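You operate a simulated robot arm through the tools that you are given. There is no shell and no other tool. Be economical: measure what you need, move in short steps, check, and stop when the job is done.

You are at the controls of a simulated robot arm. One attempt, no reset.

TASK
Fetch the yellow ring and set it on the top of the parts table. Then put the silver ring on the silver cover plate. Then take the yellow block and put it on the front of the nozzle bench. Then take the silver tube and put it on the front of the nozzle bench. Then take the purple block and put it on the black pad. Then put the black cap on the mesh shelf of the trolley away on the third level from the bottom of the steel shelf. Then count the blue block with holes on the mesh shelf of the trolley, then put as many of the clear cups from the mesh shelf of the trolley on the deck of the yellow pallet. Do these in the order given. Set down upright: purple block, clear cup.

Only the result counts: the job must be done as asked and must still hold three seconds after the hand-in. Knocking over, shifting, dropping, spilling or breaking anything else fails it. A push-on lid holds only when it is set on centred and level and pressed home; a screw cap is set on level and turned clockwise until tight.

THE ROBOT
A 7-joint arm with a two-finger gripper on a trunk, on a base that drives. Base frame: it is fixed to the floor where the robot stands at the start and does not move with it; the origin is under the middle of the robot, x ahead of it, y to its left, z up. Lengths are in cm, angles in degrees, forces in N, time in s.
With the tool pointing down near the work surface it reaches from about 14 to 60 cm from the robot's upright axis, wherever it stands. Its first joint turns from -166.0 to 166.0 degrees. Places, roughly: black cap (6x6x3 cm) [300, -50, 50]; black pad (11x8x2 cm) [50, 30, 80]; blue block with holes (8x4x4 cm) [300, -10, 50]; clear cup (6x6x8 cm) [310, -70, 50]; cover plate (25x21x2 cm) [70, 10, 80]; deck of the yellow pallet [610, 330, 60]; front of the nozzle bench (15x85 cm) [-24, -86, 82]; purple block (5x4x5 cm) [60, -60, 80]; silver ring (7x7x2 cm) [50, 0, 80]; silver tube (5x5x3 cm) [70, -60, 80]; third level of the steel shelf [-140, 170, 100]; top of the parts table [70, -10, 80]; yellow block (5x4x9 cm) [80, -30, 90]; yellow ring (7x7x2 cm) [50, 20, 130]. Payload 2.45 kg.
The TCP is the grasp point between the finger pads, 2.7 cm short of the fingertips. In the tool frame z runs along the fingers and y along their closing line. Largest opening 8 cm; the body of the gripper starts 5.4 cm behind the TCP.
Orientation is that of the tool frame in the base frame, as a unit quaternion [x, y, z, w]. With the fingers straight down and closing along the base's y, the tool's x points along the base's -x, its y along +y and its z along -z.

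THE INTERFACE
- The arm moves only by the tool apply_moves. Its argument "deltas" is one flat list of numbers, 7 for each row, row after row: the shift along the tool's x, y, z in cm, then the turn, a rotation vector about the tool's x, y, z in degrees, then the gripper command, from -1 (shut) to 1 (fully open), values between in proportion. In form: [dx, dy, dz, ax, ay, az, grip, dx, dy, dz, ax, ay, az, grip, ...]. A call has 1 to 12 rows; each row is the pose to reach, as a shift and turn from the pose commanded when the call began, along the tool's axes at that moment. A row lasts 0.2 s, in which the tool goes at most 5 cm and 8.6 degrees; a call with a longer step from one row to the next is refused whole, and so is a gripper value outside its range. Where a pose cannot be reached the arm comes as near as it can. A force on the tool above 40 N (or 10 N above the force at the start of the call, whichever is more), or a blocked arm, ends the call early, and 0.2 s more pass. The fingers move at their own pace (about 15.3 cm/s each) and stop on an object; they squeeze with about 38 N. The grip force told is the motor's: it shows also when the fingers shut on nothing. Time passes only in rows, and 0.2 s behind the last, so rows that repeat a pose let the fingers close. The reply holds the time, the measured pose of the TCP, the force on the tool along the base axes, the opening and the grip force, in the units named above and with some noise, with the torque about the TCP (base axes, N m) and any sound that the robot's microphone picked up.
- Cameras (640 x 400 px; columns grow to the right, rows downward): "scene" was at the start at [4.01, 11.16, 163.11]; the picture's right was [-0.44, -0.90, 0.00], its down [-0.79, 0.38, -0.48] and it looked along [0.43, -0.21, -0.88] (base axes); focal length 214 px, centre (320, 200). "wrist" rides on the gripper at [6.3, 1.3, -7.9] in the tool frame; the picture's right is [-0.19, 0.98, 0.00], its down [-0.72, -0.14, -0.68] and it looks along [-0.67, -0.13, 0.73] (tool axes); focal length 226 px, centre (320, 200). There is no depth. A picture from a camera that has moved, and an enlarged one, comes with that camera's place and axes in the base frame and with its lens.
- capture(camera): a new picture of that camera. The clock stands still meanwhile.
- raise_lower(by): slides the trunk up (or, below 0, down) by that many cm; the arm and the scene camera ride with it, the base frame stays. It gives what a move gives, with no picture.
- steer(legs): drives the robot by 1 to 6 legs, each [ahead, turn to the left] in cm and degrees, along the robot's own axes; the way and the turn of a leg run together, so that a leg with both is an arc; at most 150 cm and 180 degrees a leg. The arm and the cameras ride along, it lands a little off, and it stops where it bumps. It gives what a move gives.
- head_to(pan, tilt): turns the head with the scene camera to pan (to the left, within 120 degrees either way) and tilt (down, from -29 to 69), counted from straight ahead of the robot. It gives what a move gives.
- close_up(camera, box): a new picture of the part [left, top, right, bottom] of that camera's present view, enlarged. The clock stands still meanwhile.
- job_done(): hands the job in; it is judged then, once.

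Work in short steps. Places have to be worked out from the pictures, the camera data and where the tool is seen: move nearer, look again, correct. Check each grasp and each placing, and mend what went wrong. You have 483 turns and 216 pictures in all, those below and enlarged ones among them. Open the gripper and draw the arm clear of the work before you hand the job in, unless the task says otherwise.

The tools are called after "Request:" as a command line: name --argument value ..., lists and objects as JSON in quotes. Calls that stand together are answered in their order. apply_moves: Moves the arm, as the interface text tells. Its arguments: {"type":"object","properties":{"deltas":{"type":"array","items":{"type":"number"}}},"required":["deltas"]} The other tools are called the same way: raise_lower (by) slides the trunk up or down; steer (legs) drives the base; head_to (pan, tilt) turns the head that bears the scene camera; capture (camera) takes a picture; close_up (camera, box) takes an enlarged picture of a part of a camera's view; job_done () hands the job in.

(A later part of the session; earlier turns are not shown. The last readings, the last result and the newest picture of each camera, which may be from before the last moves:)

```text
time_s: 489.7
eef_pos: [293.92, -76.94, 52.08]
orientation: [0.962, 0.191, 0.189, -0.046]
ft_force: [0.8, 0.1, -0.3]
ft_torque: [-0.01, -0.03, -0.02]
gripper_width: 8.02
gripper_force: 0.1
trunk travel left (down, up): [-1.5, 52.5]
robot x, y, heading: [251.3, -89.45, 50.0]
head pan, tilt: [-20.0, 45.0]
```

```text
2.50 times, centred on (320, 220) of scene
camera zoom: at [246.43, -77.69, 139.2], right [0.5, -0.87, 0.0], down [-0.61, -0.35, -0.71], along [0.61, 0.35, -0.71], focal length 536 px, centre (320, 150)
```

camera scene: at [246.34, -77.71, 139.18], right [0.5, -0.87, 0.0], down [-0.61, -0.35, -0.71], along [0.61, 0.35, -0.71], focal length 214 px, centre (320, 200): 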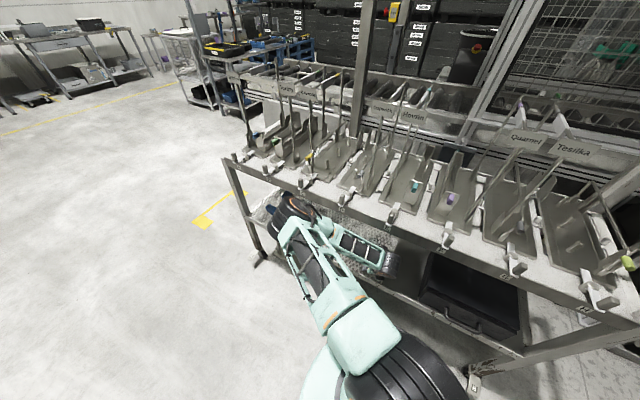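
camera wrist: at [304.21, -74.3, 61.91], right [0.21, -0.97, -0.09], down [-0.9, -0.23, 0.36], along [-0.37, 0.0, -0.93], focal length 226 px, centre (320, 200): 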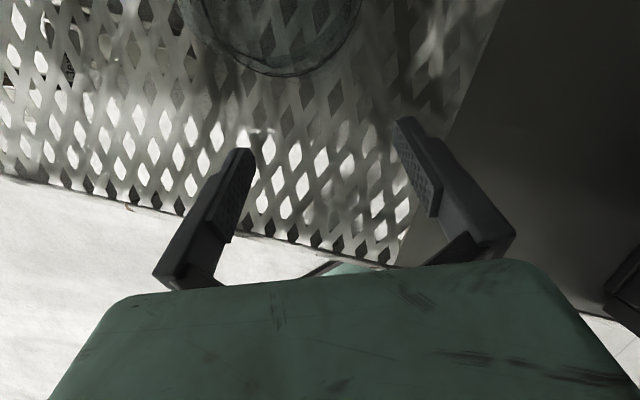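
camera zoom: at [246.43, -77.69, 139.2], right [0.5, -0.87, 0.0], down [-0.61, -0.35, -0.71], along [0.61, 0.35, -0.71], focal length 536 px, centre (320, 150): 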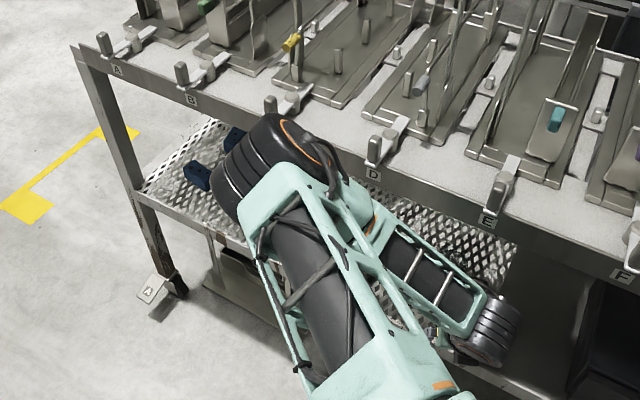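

No harm seen; the trolley looks unmoved. I retract the arm and reposition the robot ~11 cm further to −y with heading 55°, giving the elbow more room.

Request:
apply_moves --deltas '[-4, 0, -2.5, 0.8, 0, -2, 1, -8, -0.5, -4.5, 1.6, 0, -4, 1, -11, -4, -6, 3, 0, -7.5, 1, -13.5, -8, -7.5, 4.5, 0, -11, 1, -16, -12, -9, 6, 0, -15, 1, -18, -16, -10, 8, 0, -20, 1]'

Request:
steer --legs '[[-25, 0], [0, -35], [15, 0], [0, 40], [4, 0]]'

Request:
capture --camera "scene"

```text
time_s: 491.3
eef_pos: [273.2, -68.42, 55.17]
orientation: [0.897, 0.373, 0.225, -0.076]
ft_force: [-0.1, -1.0, 0.8]
ft_torque: [-0.01, 0.02, -0.03]
gripper_width: 7.99
gripper_force: 0.2
out of reach, approached as far as the arm can: row 6
trunk travel left (down, up): [-1.5, 52.5]
robot x, y, heading: [251.28, -88.98, 50.0]
head pan, tilt: [-20.0, 45.0]
stopped in row 6: the arm was blocked; the commanded pose is now the measured one
```

```text
time_s: 498.1
eef_pos: [272.17, -78.76, 55.19]
orientation: [0.88, 0.411, 0.222, -0.086]
ft_force: [1.6, -0.9, -0.5]
ft_torque: [0.01, -0.03, 0.02]
gripper_width: 7.99
gripper_force: 0.0
trunk travel left (down, up): [-1.5, 52.5]
robot x, y, heading: [252.26, -101.3, 54.6]
head pan, tilt: [-20.0, 45.0]
```

```text
51 pictures are left
camera scene: at [246.26, -90.14, 139.18], right [0.57, -0.82, 0.0], down [-0.58, -0.4, -0.71], along [0.58, 0.4, -0.71], focal length 214 px, centre (320, 200)
```

scene: 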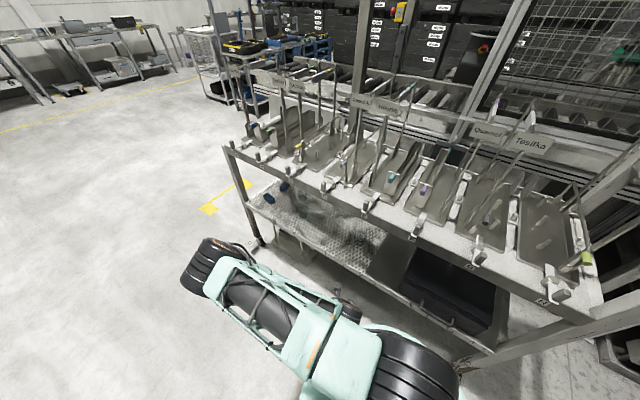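

Elbow now has room. I swing the tool in toward the cup (pointing az≈33°), stopping ~10 cm short.

Request:
apply_moves --deltas '[2.5, 3.1, 1.6, -0.7, -1, 1.9, 1, 4.9, 6.2, 3.2, -1.3, -2, 3.8, 1, 7.4, 9.3, 4.8, -2, -3, 5.8, 1, 9.9, 12.4, 6.5, -2.7, -4, 7.7, 1, 12.3, 15.5, 8.1, -3.3, -5, 9.6, 1, 14.8, 18.6, 9.7, -4, -5.9, 11.5, 1]'

Request:
capture --camera "scene"

```text
time_s: 499.6
eef_pos: [297.94, -77.28, 53.63]
orientation: [0.93, 0.316, 0.18, -0.056]
ft_force: [-1.0, 1.0, 0.7]
ft_torque: [-0.03, 0.01, -0.03]
gripper_width: 7.99
gripper_force: 0.0
trunk travel left (down, up): [-1.5, 52.5]
robot x, y, heading: [252.03, -101.15, 54.8]
head pan, tilt: [-20.0, 45.0]
```

```text
50 pictures are left
camera scene: at [246.25, -90.1, 139.17], right [0.57, -0.82, 0.0], down [-0.58, -0.4, -0.71], along [0.58, 0.4, -0.71], focal length 214 px, centre (320, 200)
```

scene: 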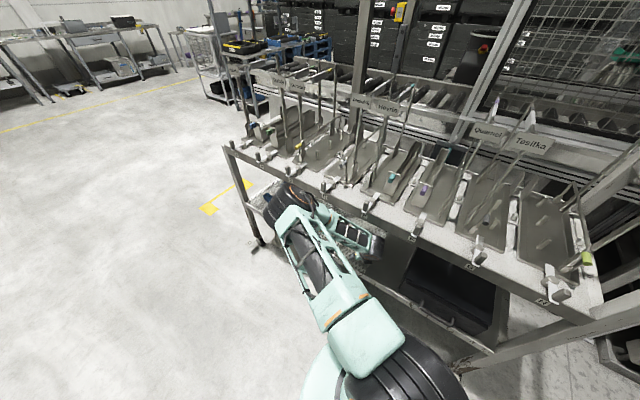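

Elbow has margin now. I correct 0.9 cm sideways and advance halfway, then look with the wrist camera.

Request:
apply_moves --deltas '[1.3, 0.9, 0.9, 0, 0, 0, 1, 3.6, 0.9, 2.3, 0, 0, 0, 1]'

Request:
capture --camera "wrist"

```text
time_s: 500.1
eef_pos: [301.59, -75.53, 52.91]
orientation: [0.93, 0.317, 0.178, -0.055]
ft_force: [0.0, 0.1, -0.5]
ft_torque: [-0.01, 0.01, 0.02]
gripper_width: 8.01
gripper_force: 0.0
trunk travel left (down, up): [-1.5, 52.5]
robot x, y, heading: [252.35, -101.19, 55.1]
head pan, tilt: [-20.0, 45.0]
```

```text
49 pictures are left
camera wrist: at [304.65, -74.55, 62.55], right [0.45, -0.89, -0.06], down [-0.82, -0.44, 0.37], along [-0.35, -0.12, -0.93], focal length 226 px, centre (320, 200)
```

wrist: 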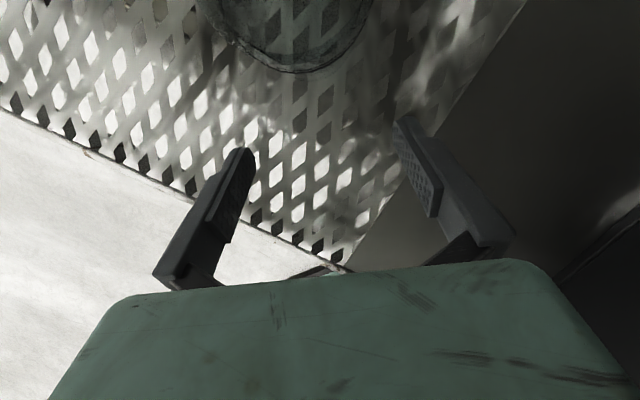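

Cup at (307.0, −71.7). I advance the remaining 6.6 cm and check readings.

Request:
apply_moves --deltas '[1.9, 0.2, 1.2, 0, 0, 0, 1, 3.8, 0.25, 2.4, 0, 0, 0, 1, 5.6, 0.25, 3.5, 0, 0, 0, 1]'

Request:
capture --camera "scene"

Request:
capture --camera "wrist"

```text
time_s: 501.1
eef_pos: [303.51, -75.27, 50.39]
orientation: [0.943, 0.289, 0.158, -0.049]
ft_force: [-57.3, 51.7, 249.6]
ft_torque: [4.93, -2.52, 3.71]
gripper_width: 6.58
gripper_force: 0.1
trunk travel left (down, up): [-1.5, 52.5]
robot x, y, heading: [251.76, -101.33, 55.1]
head pan, tilt: [-20.0, 45.0]
stopped in row 3: the arm was blocked; the commanded pose is now the measured one
```

```text
48 pictures are left
camera scene: at [232.34, -88.94, 139.7], right [0.57, -0.82, 0.07], down [-0.51, -0.41, -0.76], along [0.65, 0.4, -0.65], focal length 214 px, centre (320, 200)
```

scene: 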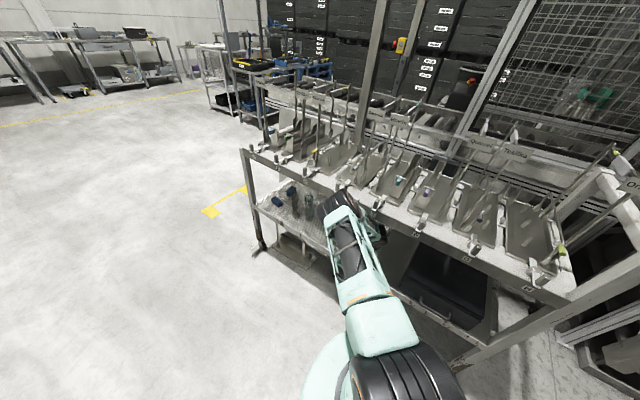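

```text
47 pictures are left
camera wrist: at [306.97, -74.44, 60.02], right [0.4, -0.92, -0.06], down [-0.83, -0.39, 0.41], along [-0.4, -0.11, -0.91], focal length 226 px, centre (320, 200)
```

wrist: 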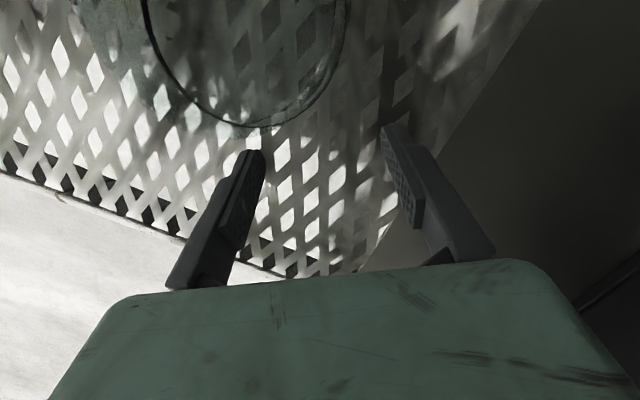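

The tool is pressing hard on the mesh and the robot is tilting. I relieve at once: back and up gently.

Request:
apply_moves --deltas '[-0.5, 0, -1, 0, 0, 0, 1, -1.5, 0, -2, 0, 0, 0, 1, -3, 0, -3, 0, 0, 0, 1, -5, 0, -3.5, 0, 0, 0, 1]'

Request:
capture --camera "scene"

```text
time_s: 501.5
eef_pos: [302.84, -81.94, 49.38]
orientation: [0.958, 0.247, 0.143, -0.04]
ft_force: [12.0, 50.6, 140.3]
ft_torque: [-1.7, -1.66, 0.83]
gripper_width: 2.75
gripper_force: 0.0
trunk travel left (down, up): [-1.5, 52.5]
robot x, y, heading: [251.41, -101.49, 54.4]
head pan, tilt: [-20.0, 45.0]
stopped in row 1: the arm was blocked; the commanded pose is now the measured one
```

```text
46 pictures are left
camera scene: at [224.88, -86.89, 139.22], right [0.56, -0.82, 0.11], down [-0.46, -0.42, -0.78], along [0.68, 0.39, -0.62], focal length 214 px, centre (320, 200)
```

scene: 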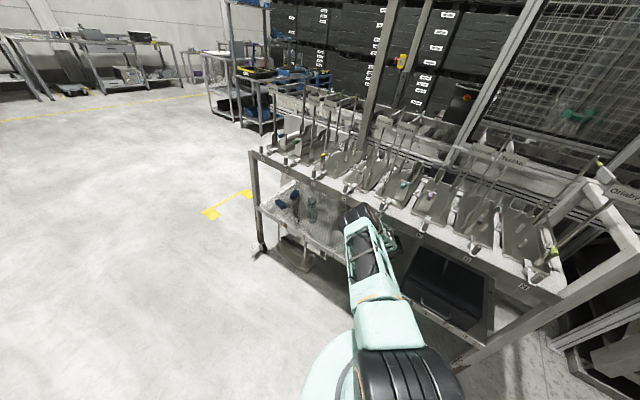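

Still loaded. Fingers press the mesh, so I raise the trunk a little (2 cm) to unload them.

Request:
raise_lower --by 2

```text
time_s: 501.8
eef_pos: [304.52, -89.52, 48.6]
orientation: [0.968, 0.227, 0.1, -0.033]
ft_force: [-31.5, 85.4, 249.5]
ft_torque: [0.94, 1.58, -0.35]
gripper_width: 0.6
gripper_force: 0.1
trunk travel left (down, up): [-2.0, 52.0]
robot x, y, heading: [251.47, -101.43, 56.0]
head pan, tilt: [-20.0, 45.0]
stopped: the arm was blocked; the commanded pose is now the measured one
```

The forearm is wedged under the deck lip while the fingers press on the mesh; pulling straight out (−x) is what frees it. I retract horizontally.

Request:
apply_moves --deltas '[-1.8, -0.9, -0.4, 0, 0, 0, -1, -3.6, -1.8, -0.8, 0, 0, 0, -1, -5.4, -2.7, -1.2, 0, 0, 0, -1, -8, -4, -1.8, 0, 0, 0, -1]'

Request:
capture --camera "scene"

```text
time_s: 502.1
eef_pos: [304.79, -90.15, 48.43]
orientation: [0.963, 0.267, 0.034, -0.023]
ft_force: [-10.1, 173.2, 188.6]
ft_torque: [-7.37, 4.63, 1.52]
gripper_width: 0.6
gripper_force: 29.9
trunk travel left (down, up): [-2.0, 52.0]
robot x, y, heading: [251.1, -99.4, 58.1]
head pan, tilt: [-20.0, 45.0]
stopped in row 1: the force on the tool passed its limit at 361 N (the readings are from after the stop); the commanded pose is now the measured one
```

```text
45 pictures are left
camera scene: at [221.9, -85.0, 139.46], right [0.61, -0.78, 0.12], down [-0.43, -0.46, -0.78], along [0.66, 0.42, -0.62], focal length 214 px, centre (320, 200)
```

scene: 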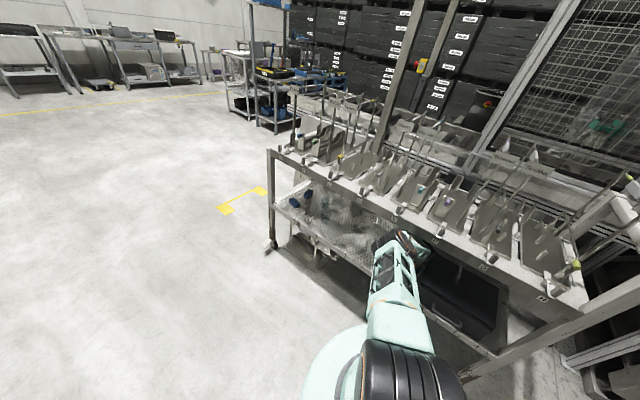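

Turning the robot left moves the elbow away from the lip (−x) and the fingers away from the bin. I try a 6° left turn.

Request:
steer --legs '[[0, 6]]'

Request:
capture --camera "scene"

```text
time_s: 502.8
eef_pos: [307.48, -92.24, 48.45]
orientation: [0.944, 0.287, -0.139, 0.08]
ft_force: [72.7, 254.6, 498.7]
ft_torque: [-15.1, -1.85, 6.31]
gripper_width: 0.61
gripper_force: 29.6
trunk travel left (down, up): [-2.0, 52.0]
robot x, y, heading: [254.63, -88.13, 74.2]
head pan, tilt: [-20.0, 45.0]
stopped in leg 1: the force on the tool passed its limit at 290 N (the readings are from after the stop); the commanded pose is now the measured one
```

```text
44 pictures are left
camera scene: at [224.52, -84.31, 138.96], right [0.81, -0.58, 0.1], down [-0.3, -0.55, -0.78], along [0.51, 0.6, -0.62], focal length 214 px, centre (320, 200)
```

scene: 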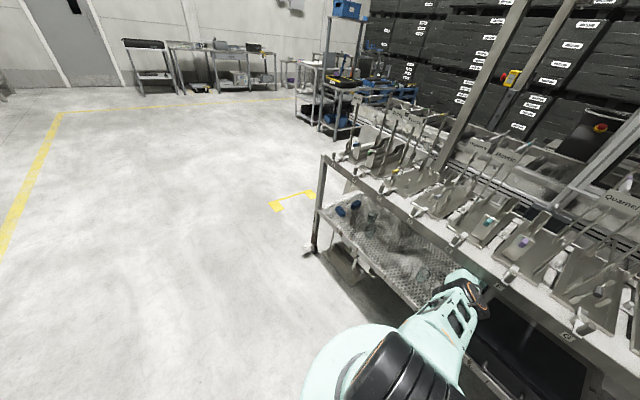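

The robot leans because the arm pushes down on the mesh. I command the tool up 4 cm (there is room under the deck) in quick rows.

Request:
apply_moves --deltas '[-0.9, 0.2, -2.8, 0, 0, 0, -1, -1.5, 0.35, -4.7, 0, 0, 0, -1]'

Request:
capture --camera "scene"

```text
time_s: 503.1
eef_pos: [306.96, -89.56, 48.88]
orientation: [0.949, 0.265, -0.158, 0.061]
ft_force: [-0.2, 4.6, 0.6]
ft_torque: [-0.22, -0.01, 0.08]
gripper_width: 0.0
gripper_force: 29.2
trunk travel left (down, up): [-2.0, 52.0]
robot x, y, heading: [254.31, -87.9, 74.7]
head pan, tilt: [-20.0, 45.0]
stopped in row 1: the force on the tool passed its limit at 663 N (the readings are from after the stop); the commanded pose is now the measured one
```

```text
43 pictures are left
camera scene: at [225.25, -83.21, 138.96], right [0.81, -0.57, 0.1], down [-0.29, -0.56, -0.77], along [0.5, 0.6, -0.63], focal length 214 px, centre (320, 200)
```

scene: 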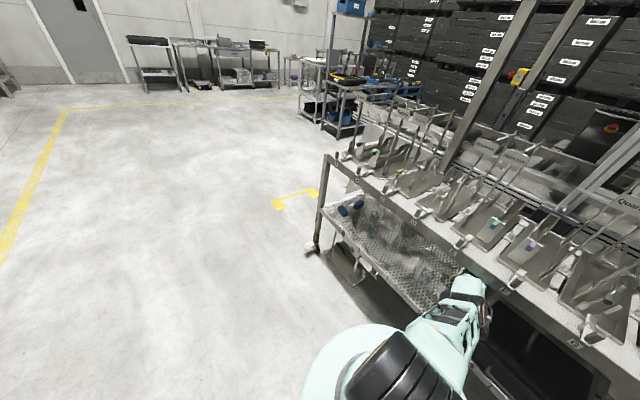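

The fingers are free now. I continue with a small step up and back out along −x.

Request:
apply_moves --deltas '[-0.8, 0.1, -1.2, 0, 0, 0, -1]'

Request:
close_up --camera "scene" --box '[320, 190, 600, 400]'

```text
time_s: 503.4
eef_pos: [304.9, -92.09, 48.81]
orientation: [0.953, 0.203, -0.215, 0.067]
ft_force: [25.5, 164.9, -94.3]
ft_torque: [-6.87, 3.35, 4.26]
gripper_width: 0.0
gripper_force: 29.2
trunk travel left (down, up): [-2.0, 52.0]
robot x, y, heading: [254.23, -87.97, 76.7]
head pan, tilt: [-20.0, 45.0]
stopped in row 1: the force on the tool passed its limit at 549 N (the readings are from after the stop); the commanded pose is now the measured one
```

```text
1.90 times, centred on (460, 295) of scene
camera zoom: at [226.24, -84.12, 139.41], right [0.83, -0.55, 0.1], down [-0.29, -0.57, -0.77], along [0.48, 0.61, -0.63], focal length 408 px, centre (53, 19)
```

zoom: 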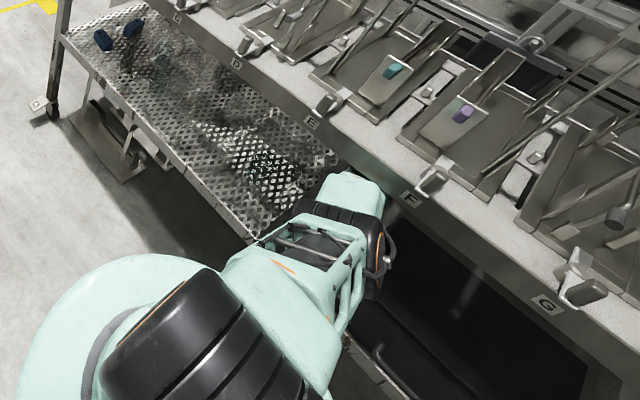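

The tool is pushed +y by the bin's side and down from above; I ease it toward +y by 2 cm.

Request:
apply_moves --deltas '[0.45, -0.9, 0, 0, 0, 0, -1, 0.9, -1.8, -0.1, 0, 0, 0, -1]'

```text
time_s: 503.7
eef_pos: [304.04, -92.4, 49.64]
orientation: [0.948, 0.19, -0.242, 0.085]
ft_force: [74.7, 234.0, 70.7]
ft_torque: [-17.11, 3.05, 7.59]
gripper_width: 0.0
gripper_force: 30.1
trunk travel left (down, up): [-2.0, 52.0]
robot x, y, heading: [254.55, -87.84, 76.0]
head pan, tilt: [-20.0, 45.0]
stopped in row 1: the force on the tool passed its limit at 810 N (the readings are from after the stop); the commanded pose is now the measured one
```

I relieve the sideways load by driving the robot forward (+y) 6 cm.

Request:
steer --legs '[[6, 0]]'

Request:
capture --camera "scene"

```text
time_s: 504.9
eef_pos: [300.47, -91.05, 48.53]
orientation: [0.929, 0.195, -0.307, 0.064]
ft_force: [93.6, -31.9, 310.6]
ft_torque: [-0.79, -0.95, -1.07]
gripper_width: 0.61
gripper_force: 29.1
trunk travel left (down, up): [-2.0, 52.0]
robot x, y, heading: [255.35, -83.85, 74.6]
head pan, tilt: [-20.0, 45.0]
stopped in leg 1: the robot was blocked; the commanded pose is now the measured one
```

```text
41 pictures are left
camera scene: at [226.28, -80.02, 139.94], right [0.81, -0.58, 0.1], down [-0.3, -0.55, -0.78], along [0.5, 0.6, -0.62], focal length 214 px, centre (320, 200)
```

scene: 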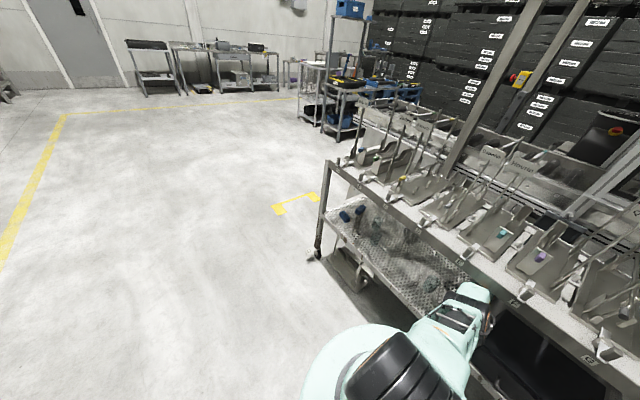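

Looking at it, the arm's elbow rests low on the shelf's front edge and props the robot up. Raising the trunk should lift it off: I try +3 cm.

Request:
raise_lower --by 3

Request:
close_up --camera "scene" --box '[320, 190, 600, 400]'

```text
time_s: 505.1
eef_pos: [300.07, -90.56, 49.73]
orientation: [0.923, 0.183, -0.333, 0.063]
ft_force: [0.1, 0.3, -0.1]
ft_torque: [0.01, 0.0, -0.01]
gripper_width: 0.02
gripper_force: 29.8
trunk travel left (down, up): [-2.4, 51.6]
robot x, y, heading: [255.3, -84.38, 75.0]
head pan, tilt: [-20.0, 45.0]
stopped: the force on the tool passed its limit at 362 N (the readings are from after the stop); the commanded pose is now the measured one
```

```text
1.90 times, centred on (460, 295) of scene
camera zoom: at [226.54, -80.55, 139.85], right [0.81, -0.58, 0.1], down [-0.3, -0.55, -0.78], along [0.5, 0.6, -0.62], focal length 408 px, centre (53, 19)
```

zoom: 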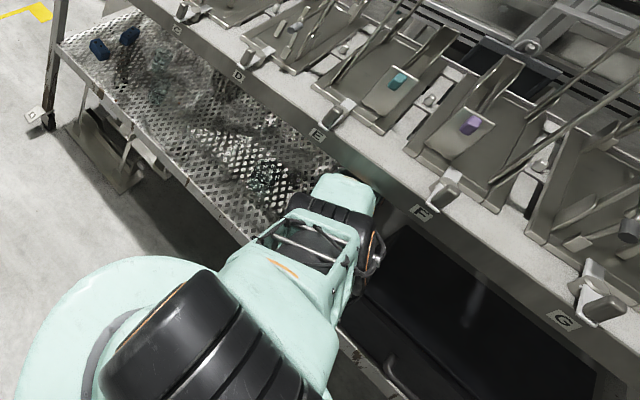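

Tool force is zero now. I continue raising the trunk by 3.

Request:
raise_lower --by 3

Request:
raise_lower --by 3

```text
time_s: 505.9
eef_pos: [293.13, -92.55, 51.61]
orientation: [0.882, 0.069, -0.457, 0.094]
ft_force: [30.5, 373.0, 221.0]
ft_torque: [-27.54, -7.01, 15.73]
gripper_width: 0.0
gripper_force: 30.2
trunk travel left (down, up): [-5.3, 48.7]
robot x, y, heading: [255.69, -81.56, 80.2]
head pan, tilt: [-20.0, 45.0]
stopped: the arm was blocked; the commanded pose is now the measured one
```

```text
time_s: 506.2
eef_pos: [292.38, -92.24, 52.63]
orientation: [0.872, 0.005, -0.476, 0.109]
ft_force: [55.2, 192.2, -88.8]
ft_torque: [-0.22, 6.96, 14.27]
gripper_width: 0.0
gripper_force: 30.0
trunk travel left (down, up): [-5.0, 49.0]
robot x, y, heading: [255.74, -79.34, 87.1]
head pan, tilt: [-20.0, 45.0]
stopped: the force on the tool passed its limit at 483 N (the readings are from after the stop); the commanded pose is now the measured one
```

The tool is coming out (x≈292). I pull −x and +y with the arm.

Request:
apply_moves --deltas '[-0.2, -1.2, -0.2, 0, 0, 0, -1, -1.3, -1.5, 1.4, 0, 0, 0, -1, -2.4, -1.7, 3, 0, 0, 0, -1]'

Request:
capture --camera "scene"

```text
time_s: 506.4
eef_pos: [291.7, -91.83, 54.09]
orientation: [0.853, -0.067, -0.501, 0.127]
ft_force: [103.7, 228.2, 9.9]
ft_torque: [-4.52, 1.81, 17.96]
gripper_width: 0.01
gripper_force: 29.3
trunk travel left (down, up): [-5.0, 49.0]
robot x, y, heading: [256.23, -77.97, 87.1]
head pan, tilt: [-20.0, 45.0]
stopped in row 1: the force on the tool passed its limit at 307 N (the readings are from after the stop); the commanded pose is now the measured one
```

```text
39 pictures are left
camera scene: at [226.29, -79.61, 142.09], right [0.92, -0.39, 0.1], down [-0.17, -0.61, -0.77], along [0.36, 0.69, -0.63], focal length 214 px, centre (320, 200)
```

scene: 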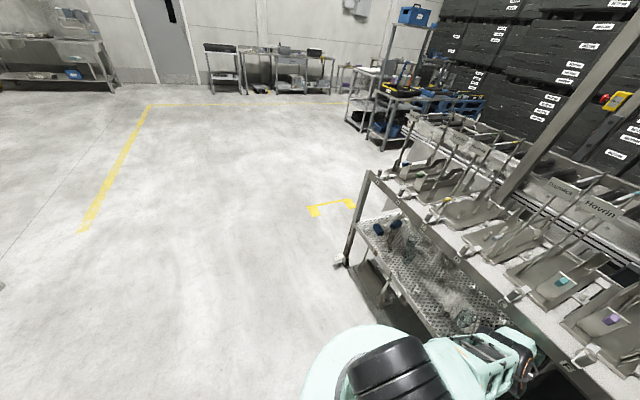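

Request:
steer --legs '[[5, 0]]'

Request:
raise_lower --by 3

```text
time_s: 507.4
eef_pos: [290.78, -89.3, 55.93]
orientation: [0.808, -0.193, -0.54, 0.137]
ft_force: [-17.9, 143.0, 71.7]
ft_torque: [-1.68, -7.1, 14.27]
gripper_width: 0.0
gripper_force: 30.0
trunk travel left (down, up): [-5.0, 49.0]
robot x, y, heading: [256.39, -74.35, 87.3]
head pan, tilt: [-20.0, 45.0]
stopped in leg 1: the force on the tool passed its limit at 265 N (the readings are from after the stop); the commanded pose is now the measured one
```

```text
time_s: 507.8
eef_pos: [291.16, -88.16, 55.62]
orientation: [0.799, -0.253, -0.528, 0.135]
ft_force: [-6.2, 109.5, -66.1]
ft_torque: [6.45, 6.78, 10.78]
gripper_width: 0.02
gripper_force: 29.8
trunk travel left (down, up): [-4.8, 49.2]
robot x, y, heading: [255.87, -73.26, 86.7]
head pan, tilt: [-20.0, 45.0]
stopped: the force on the tool passed its limit at 196 N (the readings are from after the stop); the commanded pose is now the measured one
```

The gripper body is pressed sideways on the bin divider (y≈−93). I drive forward (+y) another 5 cm, then pull −x with the arm.

Request:
steer --legs '[[5, 0]]'

Request:
capture --camera "scene"

```text
time_s: 508.5
eef_pos: [291.48, -86.53, 55.41]
orientation: [0.762, -0.361, -0.51, 0.171]
ft_force: [-5.3, 64.0, -21.1]
ft_torque: [1.76, 1.6, 5.27]
gripper_width: 0.0
gripper_force: 29.9
trunk travel left (down, up): [-4.8, 49.2]
robot x, y, heading: [255.52, -72.42, 87.5]
head pan, tilt: [-20.0, 45.0]
stopped in leg 1: the robot was blocked; the commanded pose is now the measured one
```

```text
38 pictures are left
camera scene: at [227.41, -73.71, 141.96], right [0.92, -0.38, 0.1], down [-0.18, -0.62, -0.77], along [0.35, 0.69, -0.63], focal length 214 px, centre (320, 200)
```

scene: 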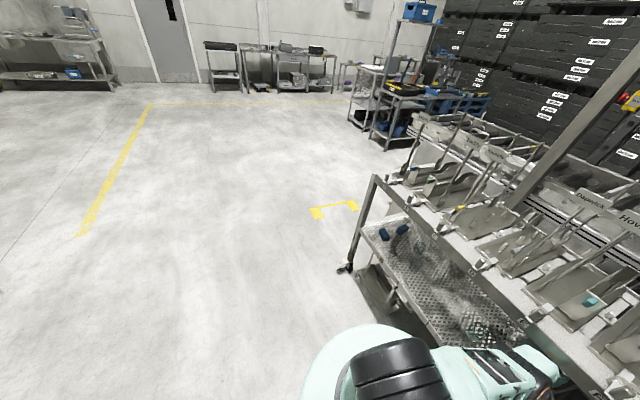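

Load is down to ~65 N. I pull the tool −x.

Request:
apply_moves --deltas '[-0.4, 0.5, 1.3, 0, 0, 0, -1, -0.9, 1.2, 2.8, 0, 0, 0, -1, -1.4, 1.9, 4.5, 0, 0, 0, -1, -2, 2.7, 6.5, 0, 0, 0, -1]'

Request:
apply_moves --deltas '[-0.4, 0.5, 1.3, 0, 0, 0, -1, -0.9, 1.2, 2.8, 0, 0, 0, -1, -1.4, 1.9, 4.5, 0, 0, 0, -1, -2, 2.7, 6.5, 0, 0, 0, -1]'

```text
time_s: 508.8
eef_pos: [291.6, -85.63, 55.27]
orientation: [0.735, -0.417, -0.509, 0.167]
ft_force: [0.9, 1.6, -0.9]
ft_torque: [-0.08, 0.04, 0.13]
gripper_width: 0.02
gripper_force: 29.5
trunk travel left (down, up): [-4.8, 49.2]
robot x, y, heading: [255.96, -71.2, 86.5]
head pan, tilt: [-20.0, 45.0]
stopped in row 1: the force on the tool passed its limit at 195 N (the readings are from after the stop); the commanded pose is now the measured one
```

```text
time_s: 509.1
eef_pos: [292.12, -84.96, 55.21]
orientation: [0.707, -0.468, -0.5, 0.175]
ft_force: [-0.3, -0.8, 0.2]
ft_torque: [0.01, 0.02, -0.04]
gripper_width: 0.0
gripper_force: 30.0
trunk travel left (down, up): [-4.8, 49.2]
robot x, y, heading: [255.97, -70.61, 86.0]
head pan, tilt: [-20.0, 45.0]
stopped in row 1: the force on the tool passed its limit at 118 N (the readings are from after the stop); the commanded pose is now the measured one
```

Request:
close_up --camera "scene" --box '[360, 170, 640, 400]'

Request:
capture --camera "wrist"

```text
1.74 times, centred on (500, 285) of scene
camera zoom: at [228.12, -71.15, 142.13], right [0.91, -0.41, 0.09], down [-0.19, -0.61, -0.77], along [0.37, 0.68, -0.63], focal length 373 px, centre (7, 52)
```

zoom: 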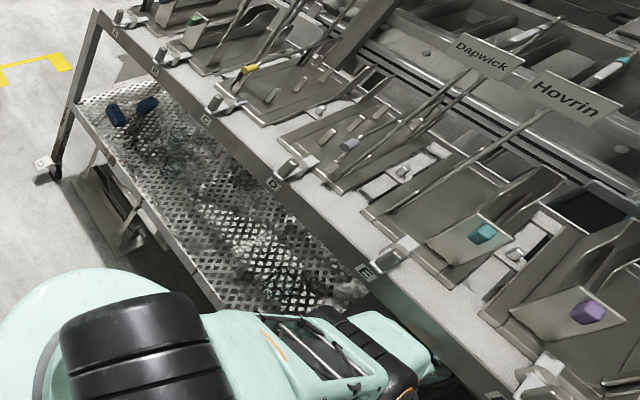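

```text
36 pictures are left
camera wrist: at [298.74, -92.67, 56.11], right [-0.49, -0.33, 0.81], down [0.62, 0.52, 0.59], along [-0.62, 0.79, -0.05], focal length 226 px, centre (320, 200)
```

wrist: 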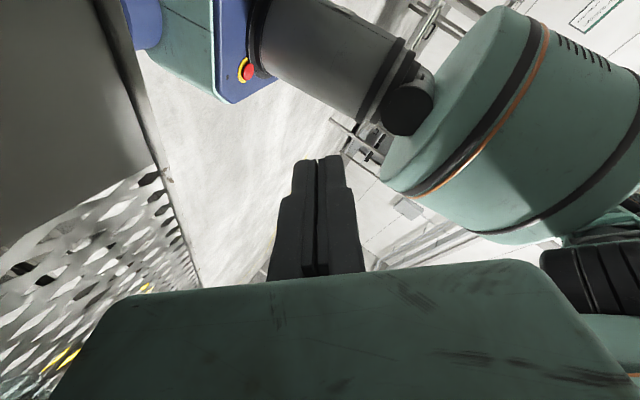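

Cups and blocks look undisturbed. The gripper's camera side is against the bin divider, so I shift the tool +y while pulling −x.

Request:
apply_moves --deltas '[-0.9, -0.5, 0.3, 0, 0, 0, -1, -1.8, -0.9, 0.9, 0, 0, 0, -1, -2.6, -0.8, 2, 0, 0, 0, -1, -2.9, -0.2, 4, 0, 0, 0, -1]'

Request:
apply_moves --deltas '[-0.5, 0, 1, 0, 0, 0, -1, -0.6, 0.6, 2.5, 0, 0, 0, -1, -0.7, 1.2, 4, 0, 0, 0, -1, -0.8, 1.8, 6, 0, 0, 0, -1]'

```text
time_s: 509.4
eef_pos: [292.27, -84.18, 55.21]
orientation: [0.674, -0.513, -0.498, 0.183]
ft_force: [-0.3, -0.7, 0.6]
ft_torque: [0.02, -0.04, -0.03]
gripper_width: 0.0
gripper_force: 30.1
trunk travel left (down, up): [-4.8, 49.2]
robot x, y, heading: [256.0, -70.65, 86.1]
head pan, tilt: [-20.0, 45.0]
stopped in row 1: the arm was blocked; the commanded pose is now the measured one
```

```text
time_s: 509.8
eef_pos: [292.39, -83.12, 55.28]
orientation: [0.645, -0.548, -0.5, 0.184]
ft_force: [-2.2, -2.5, 0.3]
ft_torque: [0.08, -0.05, -0.19]
gripper_width: 0.01
gripper_force: 29.8
trunk travel left (down, up): [-4.8, 49.2]
robot x, y, heading: [256.48, -69.92, 86.3]
head pan, tilt: [-20.0, 45.0]
stopped in row 1: the arm was blocked; the commanded pose is now the measured one
```

I try raising the trunk again now that the tool itself is free.

Request:
raise_lower --by 4

Request:
raise_lower --by 4

```text
time_s: 510.5
eef_pos: [289.23, -80.31, 56.81]
orientation: [-0.517, 0.607, 0.572, -0.194]
ft_force: [-3.4, -5.9, -1.0]
ft_torque: [0.13, -0.04, -0.45]
gripper_width: 0.01
gripper_force: 29.8
trunk travel left (down, up): [-8.4, 45.6]
robot x, y, heading: [255.96, -68.45, 87.4]
head pan, tilt: [-20.0, 45.0]
stopped: the arm was blocked; the commanded pose is now the measured one
```

```text
time_s: 510.8
eef_pos: [290.1, -79.24, 57.15]
orientation: [-0.449, 0.651, 0.578, -0.202]
ft_force: [0.2, -0.5, 0.6]
ft_torque: [0.02, 0.02, -0.03]
gripper_width: 0.0
gripper_force: 30.3
trunk travel left (down, up): [-8.7, 45.3]
robot x, y, heading: [256.36, -67.45, 86.6]
head pan, tilt: [-20.0, 45.0]
stopped: the arm was blocked; the commanded pose is now the measured one
```

Request:
capture --camera "scene"

```text
35 pictures are left
camera scene: at [231.12, -66.63, 146.36], right [0.91, -0.4, 0.08], down [-0.21, -0.62, -0.75], along [0.35, 0.67, -0.65], focal length 214 px, centre (320, 200)
```

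scene: 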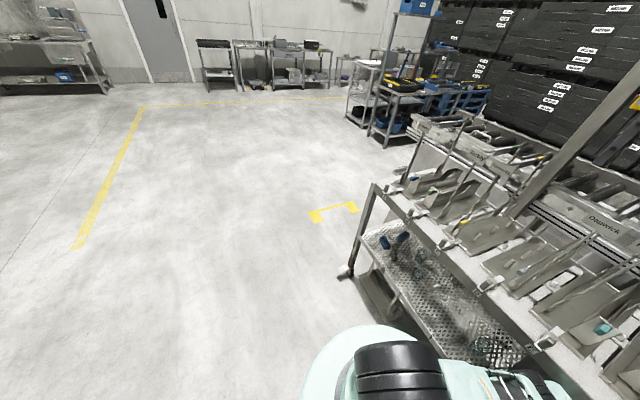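

The tilt is easing with trunk raising. I continue raising in small calls.

Request:
raise_lower --by 4

Request:
raise_lower --by 4

Request:
raise_lower --by 4

```text
time_s: 511.2
eef_pos: [290.48, -78.25, 57.52]
orientation: [-0.396, 0.675, 0.586, -0.212]
ft_force: [-0.5, -0.4, 0.8]
ft_torque: [-0.01, 0.04, -0.06]
gripper_width: 0.0
gripper_force: 29.4
trunk travel left (down, up): [-9.0, 45.0]
robot x, y, heading: [255.78, -67.87, 86.3]
head pan, tilt: [-20.0, 45.0]
stopped: the arm was blocked; the commanded pose is now the measured one
```

```text
time_s: 511.5
eef_pos: [293.23, -74.78, 58.59]
orientation: [-0.313, 0.698, 0.618, -0.181]
ft_force: [-2.2, -3.8, -1.0]
ft_torque: [0.1, 0.04, -0.34]
gripper_width: 0.0
gripper_force: 29.0
trunk travel left (down, up): [-9.4, 44.6]
robot x, y, heading: [256.58, -64.74, 85.3]
head pan, tilt: [-20.0, 45.0]
stopped: the arm was blocked; the commanded pose is now the measured one
```

```text
time_s: 511.8
eef_pos: [294.0, -73.48, 59.45]
orientation: [-0.247, 0.707, 0.633, -0.199]
ft_force: [-1.2, 1.5, -0.2]
ft_torque: [-0.05, -0.01, 0.04]
gripper_width: 0.01
gripper_force: 30.1
trunk travel left (down, up): [-9.6, 44.4]
robot x, y, heading: [255.98, -64.93, 85.9]
head pan, tilt: [-20.0, 45.0]
stopped: the arm was blocked; the commanded pose is now the measured one
```

The gripper is swinging toward the cup, so I stop raising. I try moving the tool −x and −y with the arm.

Request:
apply_moves --deltas '[1.2, 0, 0.1, 0, 0, 0, -1, 2.4, 0.1, 0.2, 0, 0, 0, -1, 3.6, 0.15, 0.3, 0, 0, 0, -1]'

Request:
capture --camera "scene"

Request:
capture --camera "wrist"

```text
time_s: 512.1
eef_pos: [295.78, -72.71, 60.28]
orientation: [-0.184, 0.72, 0.637, -0.203]
ft_force: [-4.5, -4.5, -2.4]
ft_torque: [0.16, 0.07, -0.44]
gripper_width: 0.0
gripper_force: 29.2
out of reach, approached as far as the arm can: row 1
trunk travel left (down, up): [-9.6, 44.4]
robot x, y, heading: [256.48, -63.67, 85.2]
head pan, tilt: [-20.0, 45.0]
stopped in row 1: the arm was blocked; the commanded pose is now the measured one
```

```text
34 pictures are left
camera scene: at [234.17, -61.88, 147.24], right [0.91, -0.42, 0.06], down [-0.24, -0.61, -0.75], along [0.35, 0.67, -0.66], focal length 214 px, centre (320, 200)
```

scene: 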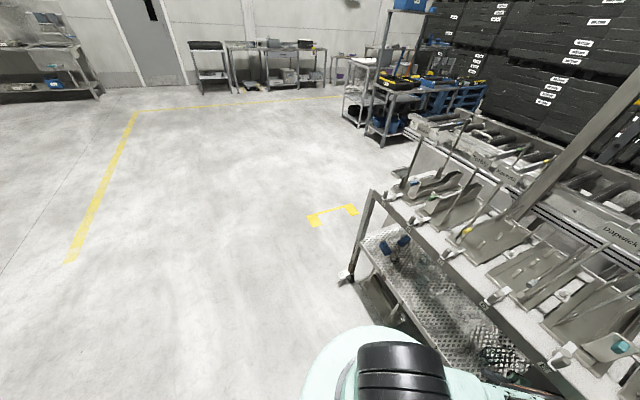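

```text
33 pictures are left
camera wrist: at [294.61, -82.69, 62.67], right [0.16, 0.22, 0.96], down [0.97, -0.21, -0.11], along [0.18, 0.95, -0.25], focal length 226 px, centre (320, 200)
```

wrist: 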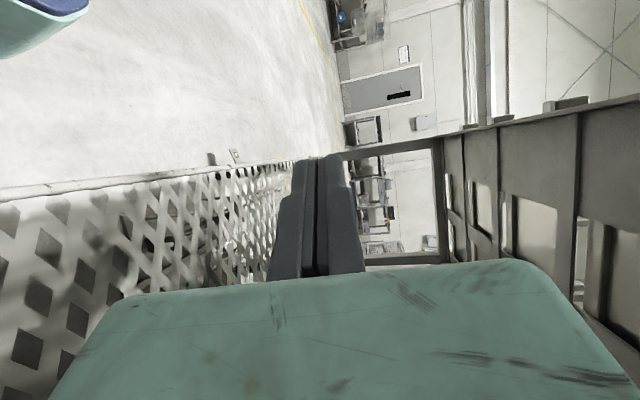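

The wrist is still inside at about (307, −91). I let things settle with a few still rows and read again.

Request:
apply_moves --deltas '[0, 0, 0, 0, 0, 0, -1, 0, 0, 0, 0, 0, 0, -1, 0, 0, 0, 0, 0, 0, -1, 0, 0, 0, 0, 0, 0, -1]'

```text
time_s: 512.5
eef_pos: [300.82, -71.53, 62.73]
orientation: [-0.107, 0.708, 0.687, -0.122]
ft_force: [1.4, 1.7, 1.1]
ft_torque: [-0.09, -0.06, 0.21]
gripper_width: 0.0
gripper_force: 29.7
trunk travel left (down, up): [-9.6, 44.4]
robot x, y, heading: [256.37, -60.5, 84.0]
head pan, tilt: [-20.0, 45.0]
stopped in row 1: the arm was blocked; the commanded pose is now the measured one
```

Request:
apply_moves --deltas '[0, 0, 0, 0, 0, 0, -1, 0, 0, 0, 0, 0, 0, -1, 0, 0, 0, 0, 0, 0, -1]'

Request:
capture --camera "scene"

```text
time_s: 512.8
eef_pos: [303.14, -72.8, 63.58]
orientation: [-0.06, 0.711, 0.696, -0.083]
ft_force: [1.6, 0.9, 0.5]
ft_torque: [-0.07, 0.0, 0.11]
gripper_width: 0.01
gripper_force: 29.3
trunk travel left (down, up): [-9.6, 44.4]
robot x, y, heading: [256.85, -59.13, 82.2]
head pan, tilt: [-20.0, 45.0]
stopped in row 1: the arm was blocked; the commanded pose is now the measured one
```

```text
32 pictures are left
camera scene: at [240.02, -53.07, 147.06], right [0.88, -0.47, 0.04], down [-0.3, -0.62, -0.72], along [0.36, 0.63, -0.69], focal length 214 px, centre (320, 200)
```

scene: 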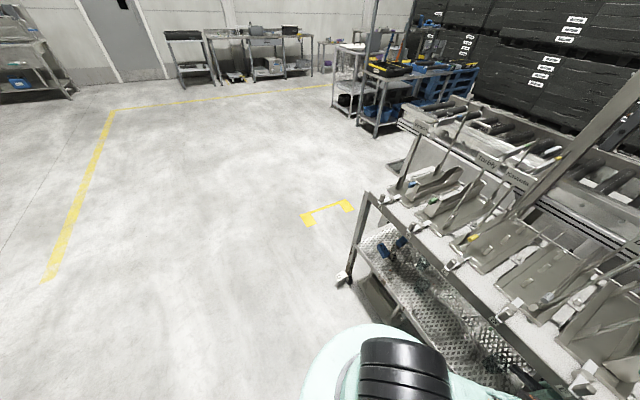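

Nearly level now. I let it settle further.

Request:
apply_moves --deltas '[0, 0, 0, 0, 0, 0, -1, 0, 0, 0, 0, 0, 0, -1, 0, 0, 0, 0, 0, 0, -1]'

Request:
apply_moves --deltas '[0, 0, 0, 0, 0, 0, -1, 0, 0, 0, 0, 0, 0, -1, 0, 0, 0, 0, 0, 0, -1]'

Request:
apply_moves --deltas '[0, 0, 0, 0, 0, 0, -1, 0, 0, 0, 0, 0, 0, -1, 0, 0, 0, 0, 0, 0, -1]'

```text
time_s: 513.8
eef_pos: [304.11, -73.38, 63.77]
orientation: [-0.041, 0.717, 0.692, -0.077]
ft_force: [-0.7, -1.0, -0.4]
ft_torque: [0.05, -0.02, -0.06]
gripper_width: 0.0
gripper_force: 29.6
trunk travel left (down, up): [-9.6, 44.4]
robot x, y, heading: [256.67, -59.36, 82.4]
head pan, tilt: [-20.0, 45.0]
stopped in row 3: the arm was blocked; the commanded pose is now the measured one
```

```text
time_s: 514.8
eef_pos: [304.22, -73.3, 63.79]
orientation: [-0.03, 0.719, 0.689, -0.086]
ft_force: [-0.1, 0.1, 0.6]
ft_torque: [0.02, 0.05, -0.03]
gripper_width: 0.0
gripper_force: 29.7
trunk travel left (down, up): [-9.6, 44.4]
robot x, y, heading: [256.85, -59.52, 82.5]
head pan, tilt: [-20.0, 45.0]
stopped in row 3: the arm was blocked; the commanded pose is now the measured one
```

```text
time_s: 515.8
eef_pos: [304.53, -73.13, 63.96]
orientation: [-0.018, 0.718, 0.689, -0.094]
ft_force: [-0.8, 0.3, 0.3]
ft_torque: [0.04, 0.01, -0.04]
gripper_width: 0.0
gripper_force: 29.5
trunk travel left (down, up): [-9.6, 44.4]
robot x, y, heading: [256.47, -59.16, 82.5]
head pan, tilt: [-20.0, 45.0]
stopped in row 3: the arm was blocked; the commanded pose is now the measured one
```

The robot is level again; the elbow now seems pushed up against the deck lip because I raised the trunk. I lower it 3 cm to free it.

Request:
raise_lower --by -3

Request:
apply_moves --deltas '[0, 0, 0, 0, 0, 0, -1, 0, 0, 0, 0, 0, 0, -1]'

Request:
capture --camera "scene"

```text
time_s: 516.6
eef_pos: [305.71, -73.83, 63.09]
orientation: [-0.023, 0.731, 0.677, -0.08]
ft_force: [0.9, 0.9, -0.8]
ft_torque: [0.02, 0.04, 0.05]
gripper_width: 0.0
gripper_force: 30.2
trunk travel left (down, up): [-6.6, 47.4]
robot x, y, heading: [256.52, -60.12, 83.4]
head pan, tilt: [-20.0, 45.0]
```

```text
time_s: 517.2
eef_pos: [307.71, -72.26, 59.36]
orientation: [-0.023, 0.72, 0.685, -0.106]
ft_force: [0.1, 0.2, -1.2]
ft_torque: [0.05, 0.03, 0.06]
gripper_width: 0.01
gripper_force: 29.9
trunk travel left (down, up): [-6.6, 47.4]
robot x, y, heading: [256.5, -59.92, 83.0]
head pan, tilt: [-20.0, 45.0]
```

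```text
31 pictures are left
camera scene: at [246.15, -53.04, 144.37], right [0.89, -0.45, 0.0], down [-0.32, -0.63, -0.71], along [0.32, 0.63, -0.71], focal length 214 px, centre (320, 200)
```

scene: 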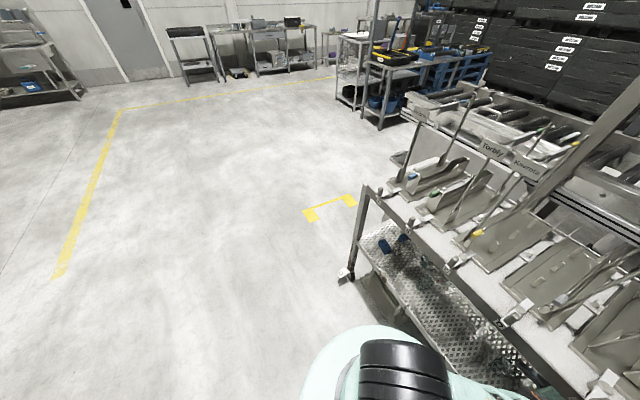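

The robot is level and unblocked. I lift the tool 2 cm, then start pulling it −x in small steps.

Request:
apply_moves --deltas '[0.1, 1, 0, 0, 0, 0, -1, 0.25, 2, 0, 0, 0, 0, -1, 1.7, 1.8, 0.3, 0, 0, 0, -1, 3.2, 1.6, 0.6, 0, 0, 0, -1]'

Request:
apply_moves --deltas '[1.5, -0.2, 0.3, 0, 0, 0, -1, 3, -0.3, 0.6, 0, 0, 0, -1, 4.5, -0.5, 0.8, 0, 0, 0, -1]'

```text
time_s: 518.4
eef_pos: [298.39, -69.96, 54.95]
orientation: [0.025, 0.681, 0.72, -0.133]
ft_force: [0.4, 0.4, -0.5]
ft_torque: [0.0, -0.01, 0.04]
gripper_width: 0.0
gripper_force: 29.2
trunk travel left (down, up): [-6.6, 47.4]
robot x, y, heading: [256.24, -59.92, 82.7]
head pan, tilt: [-20.0, 45.0]
stopped in row 4: the arm was blocked; the commanded pose is now the measured one
```

```text
time_s: 519.4
eef_pos: [291.87, -71.9, 54.71]
orientation: [0.056, 0.673, 0.728, -0.116]
ft_force: [0.2, 1.6, 0.9]
ft_torque: [-0.03, 0.0, 0.01]
gripper_width: 0.0
gripper_force: 29.8
trunk travel left (down, up): [-6.6, 47.4]
robot x, y, heading: [256.46, -59.84, 82.1]
head pan, tilt: [-20.0, 45.0]
stopped in row 3: the arm was blocked; the commanded pose is now the measured one
```

It is coming out: TCP x≈292, wrist at the front edge. I continue −x with a slight rise.

Request:
apply_moves --deltas '[2, 0.1, 0.2, 0, 0, 0, -1, 4, 0.2, 0.4, 0, 0, 0, -1, 6, 0.2, 0.6, 0, 0, 0, -1, 8, 0.2, 0.8, 0, 0, 0, -1]'

Request:
capture --camera "scene"

```text
time_s: 520.4
eef_pos: [284.13, -73.31, 57.96]
orientation: [0.049, 0.67, 0.733, -0.106]
ft_force: [-7.6, -5.8, -1.7]
ft_torque: [0.15, 0.06, -0.69]
gripper_width: 0.01
gripper_force: 29.7
trunk travel left (down, up): [-6.6, 47.4]
robot x, y, heading: [260.52, -60.48, 81.7]
head pan, tilt: [-20.0, 45.0]
```

```text
30 pictures are left
camera scene: at [241.52, -58.02, 144.64], right [0.88, -0.47, 0.04], down [-0.29, -0.6, -0.75], along [0.38, 0.65, -0.66], focal length 214 px, centre (320, 200)
```

scene: 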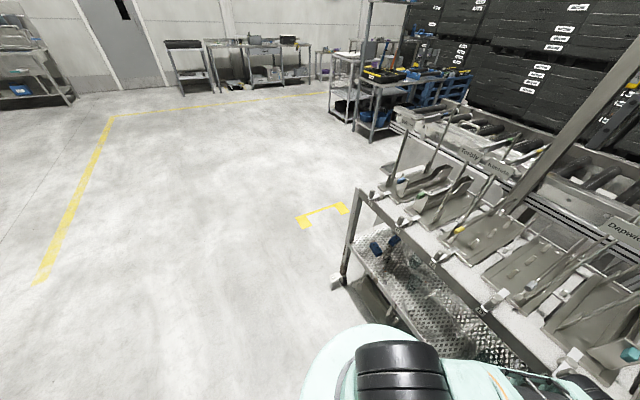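

The gripper is outside now; the elbow still pokes under the deck. Moving the tool away from the shoulder (−y) straightens the elbow out. I do that in steps.

Request:
apply_moves --deltas '[1.4, 0.6, -2.5, 0, 0, 0, -1, 2.8, 1.2, -5, 0, 0, 0, -1, 4.2, 1.8, -7.5, 0, 0, 0, -1, 5.6, 2.4, -10, 0, 0, 0, -1, 7, 3, -12.5, 0, 0, 0, -1, 8.2, 3.5, -15, 0, 0, 0, -1]'

Request:
capture --camera "scene"

```text
time_s: 521.8
eef_pos: [279.88, -87.76, 60.93]
orientation: [0.044, 0.679, 0.721, -0.129]
ft_force: [-2.2, -2.7, -0.6]
ft_torque: [0.02, -0.02, -0.2]
gripper_width: 0.01
gripper_force: 30.0
trunk travel left (down, up): [-6.6, 47.4]
robot x, y, heading: [260.71, -60.78, 84.4]
head pan, tilt: [-20.0, 45.0]
```

```text
29 pictures are left
camera scene: at [250.16, -54.29, 144.31], right [0.9, -0.44, 0.0], down [-0.31, -0.63, -0.71], along [0.31, 0.64, -0.71], focal length 214 px, centre (320, 200)
```

scene: 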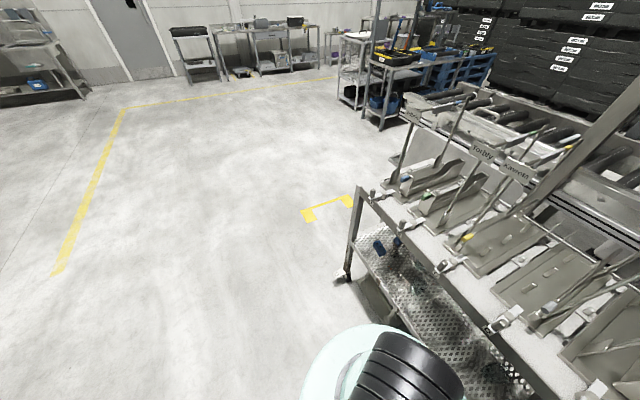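

Free and level. I rotate the robot right (arm swings out away from the trolley) and back away.

Request:
steer --legs '[[0, -50], [-45, 0]]'

Request:
head_to --pan -10 --tilt 42

Request:
capture --camera "scene"

```text
time_s: 526.7
eef_pos: [212.16, -118.79, 61.0]
orientation: [0.338, 0.59, 0.706, 0.201]
ft_force: [-0.8, 0.0, -0.4]
ft_torque: [0.02, -0.01, -0.07]
gripper_width: 0.0
gripper_force: 29.7
trunk travel left (down, up): [-6.6, 47.4]
robot x, y, heading: [220.16, -84.9, 32.4]
head pan, tilt: [-20.0, 45.0]
```

```text
time_s: 527.5
eef_pos: [212.18, -118.79, 60.91]
orientation: [0.337, 0.591, 0.705, 0.201]
ft_force: [-0.1, 0.3, 0.5]
ft_torque: [0.05, -0.01, -0.01]
gripper_width: 0.0
gripper_force: 30.0
trunk travel left (down, up): [-6.6, 47.4]
robot x, y, heading: [220.45, -85.22, 32.3]
head pan, tilt: [-10.0, 42.0]
```

```text
28 pictures are left
camera scene: at [218.79, -71.17, 144.72], right [0.38, -0.92, 0.0], down [-0.62, -0.26, -0.74], along [0.69, 0.28, -0.67], focal length 214 px, centre (320, 200)
```

scene: 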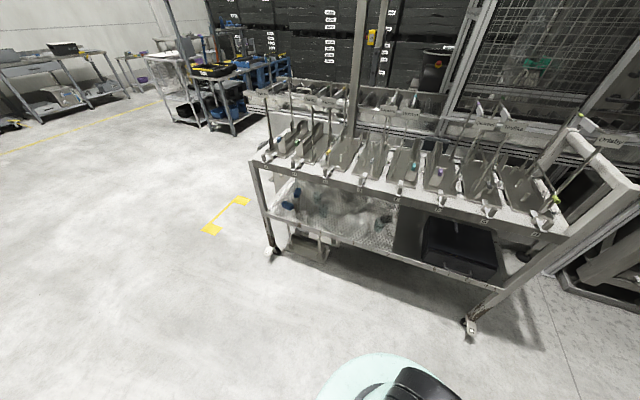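

Now I zoom in to check the state of the cups and blocks.

Request:
close_up --camera "scene" --box '[265, 170, 425, 270]'

```text
4.00 times, centred on (345, 220) of scene
camera zoom: at [218.79, -71.17, 144.72], right [0.38, -0.92, 0.0], down [-0.62, -0.26, -0.74], along [0.69, 0.28, -0.67], focal length 858 px, centre (220, 120)
```

zoom: 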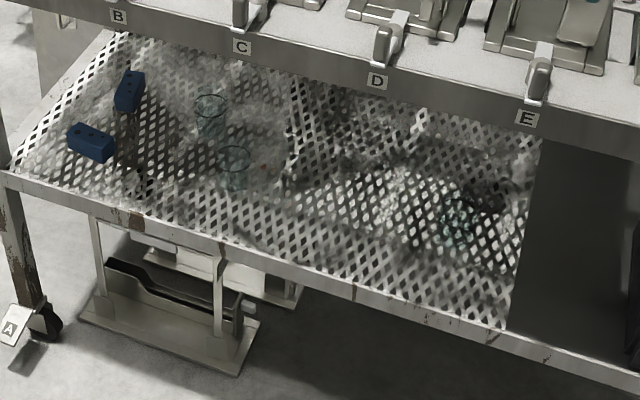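

Everything on the shelf is unharmed: cups upright, blocks in place. Now I bring the arm from behind-right back to the front, via the right side, halfway first.

Request:
apply_moves --deltas '[-1.8, 2, 3.7, 2.3, -3.6, 2.8, 0, -3.7, 4, 7.4, 4.6, -7.2, 5.5, 0, -5.5, 5.9, 11.2, 6.8, -10.8, 8.3, 0, -7.4, 7.9, 14.9, 9.1, -14.5, 11, 0, -9.2, 9.9, 18.6, 11.4, -18.1, 13.8, 0, -11, 11.9, 22.3, 13.7, -21.7, 16.6, 0, -12.9, 13.8, 26, 15.9, -25.3, 19.3, 0, -14.7, 15.8, 29.7, 18.2, -28.9, 22.1, 0, -16.6, 17.8, 33.5, 20.5, -32.6, 24.8, 0, -18.4, 19.8, 37.2, 22.8, -36.2, 27.6, 0, -20.3, 21.7, 40.9, 25, -39.8, 30.3, 0, -22.1, 23.7, 44.6, 27.3, -43.4, 33.1, 0]'

```text
time_s: 530.1
eef_pos: [261.98, -108.07, 82.31]
orientation: [0.755, 0.502, 0.407, 0.116]
ft_force: [-0.3, -0.4, 0.2]
ft_torque: [-0.02, 0.0, 0.03]
gripper_width: 4.02
gripper_force: 0.0
trunk travel left (down, up): [-6.6, 47.4]
robot x, y, heading: [220.47, -85.05, 32.6]
head pan, tilt: [-10.0, 42.0]
```

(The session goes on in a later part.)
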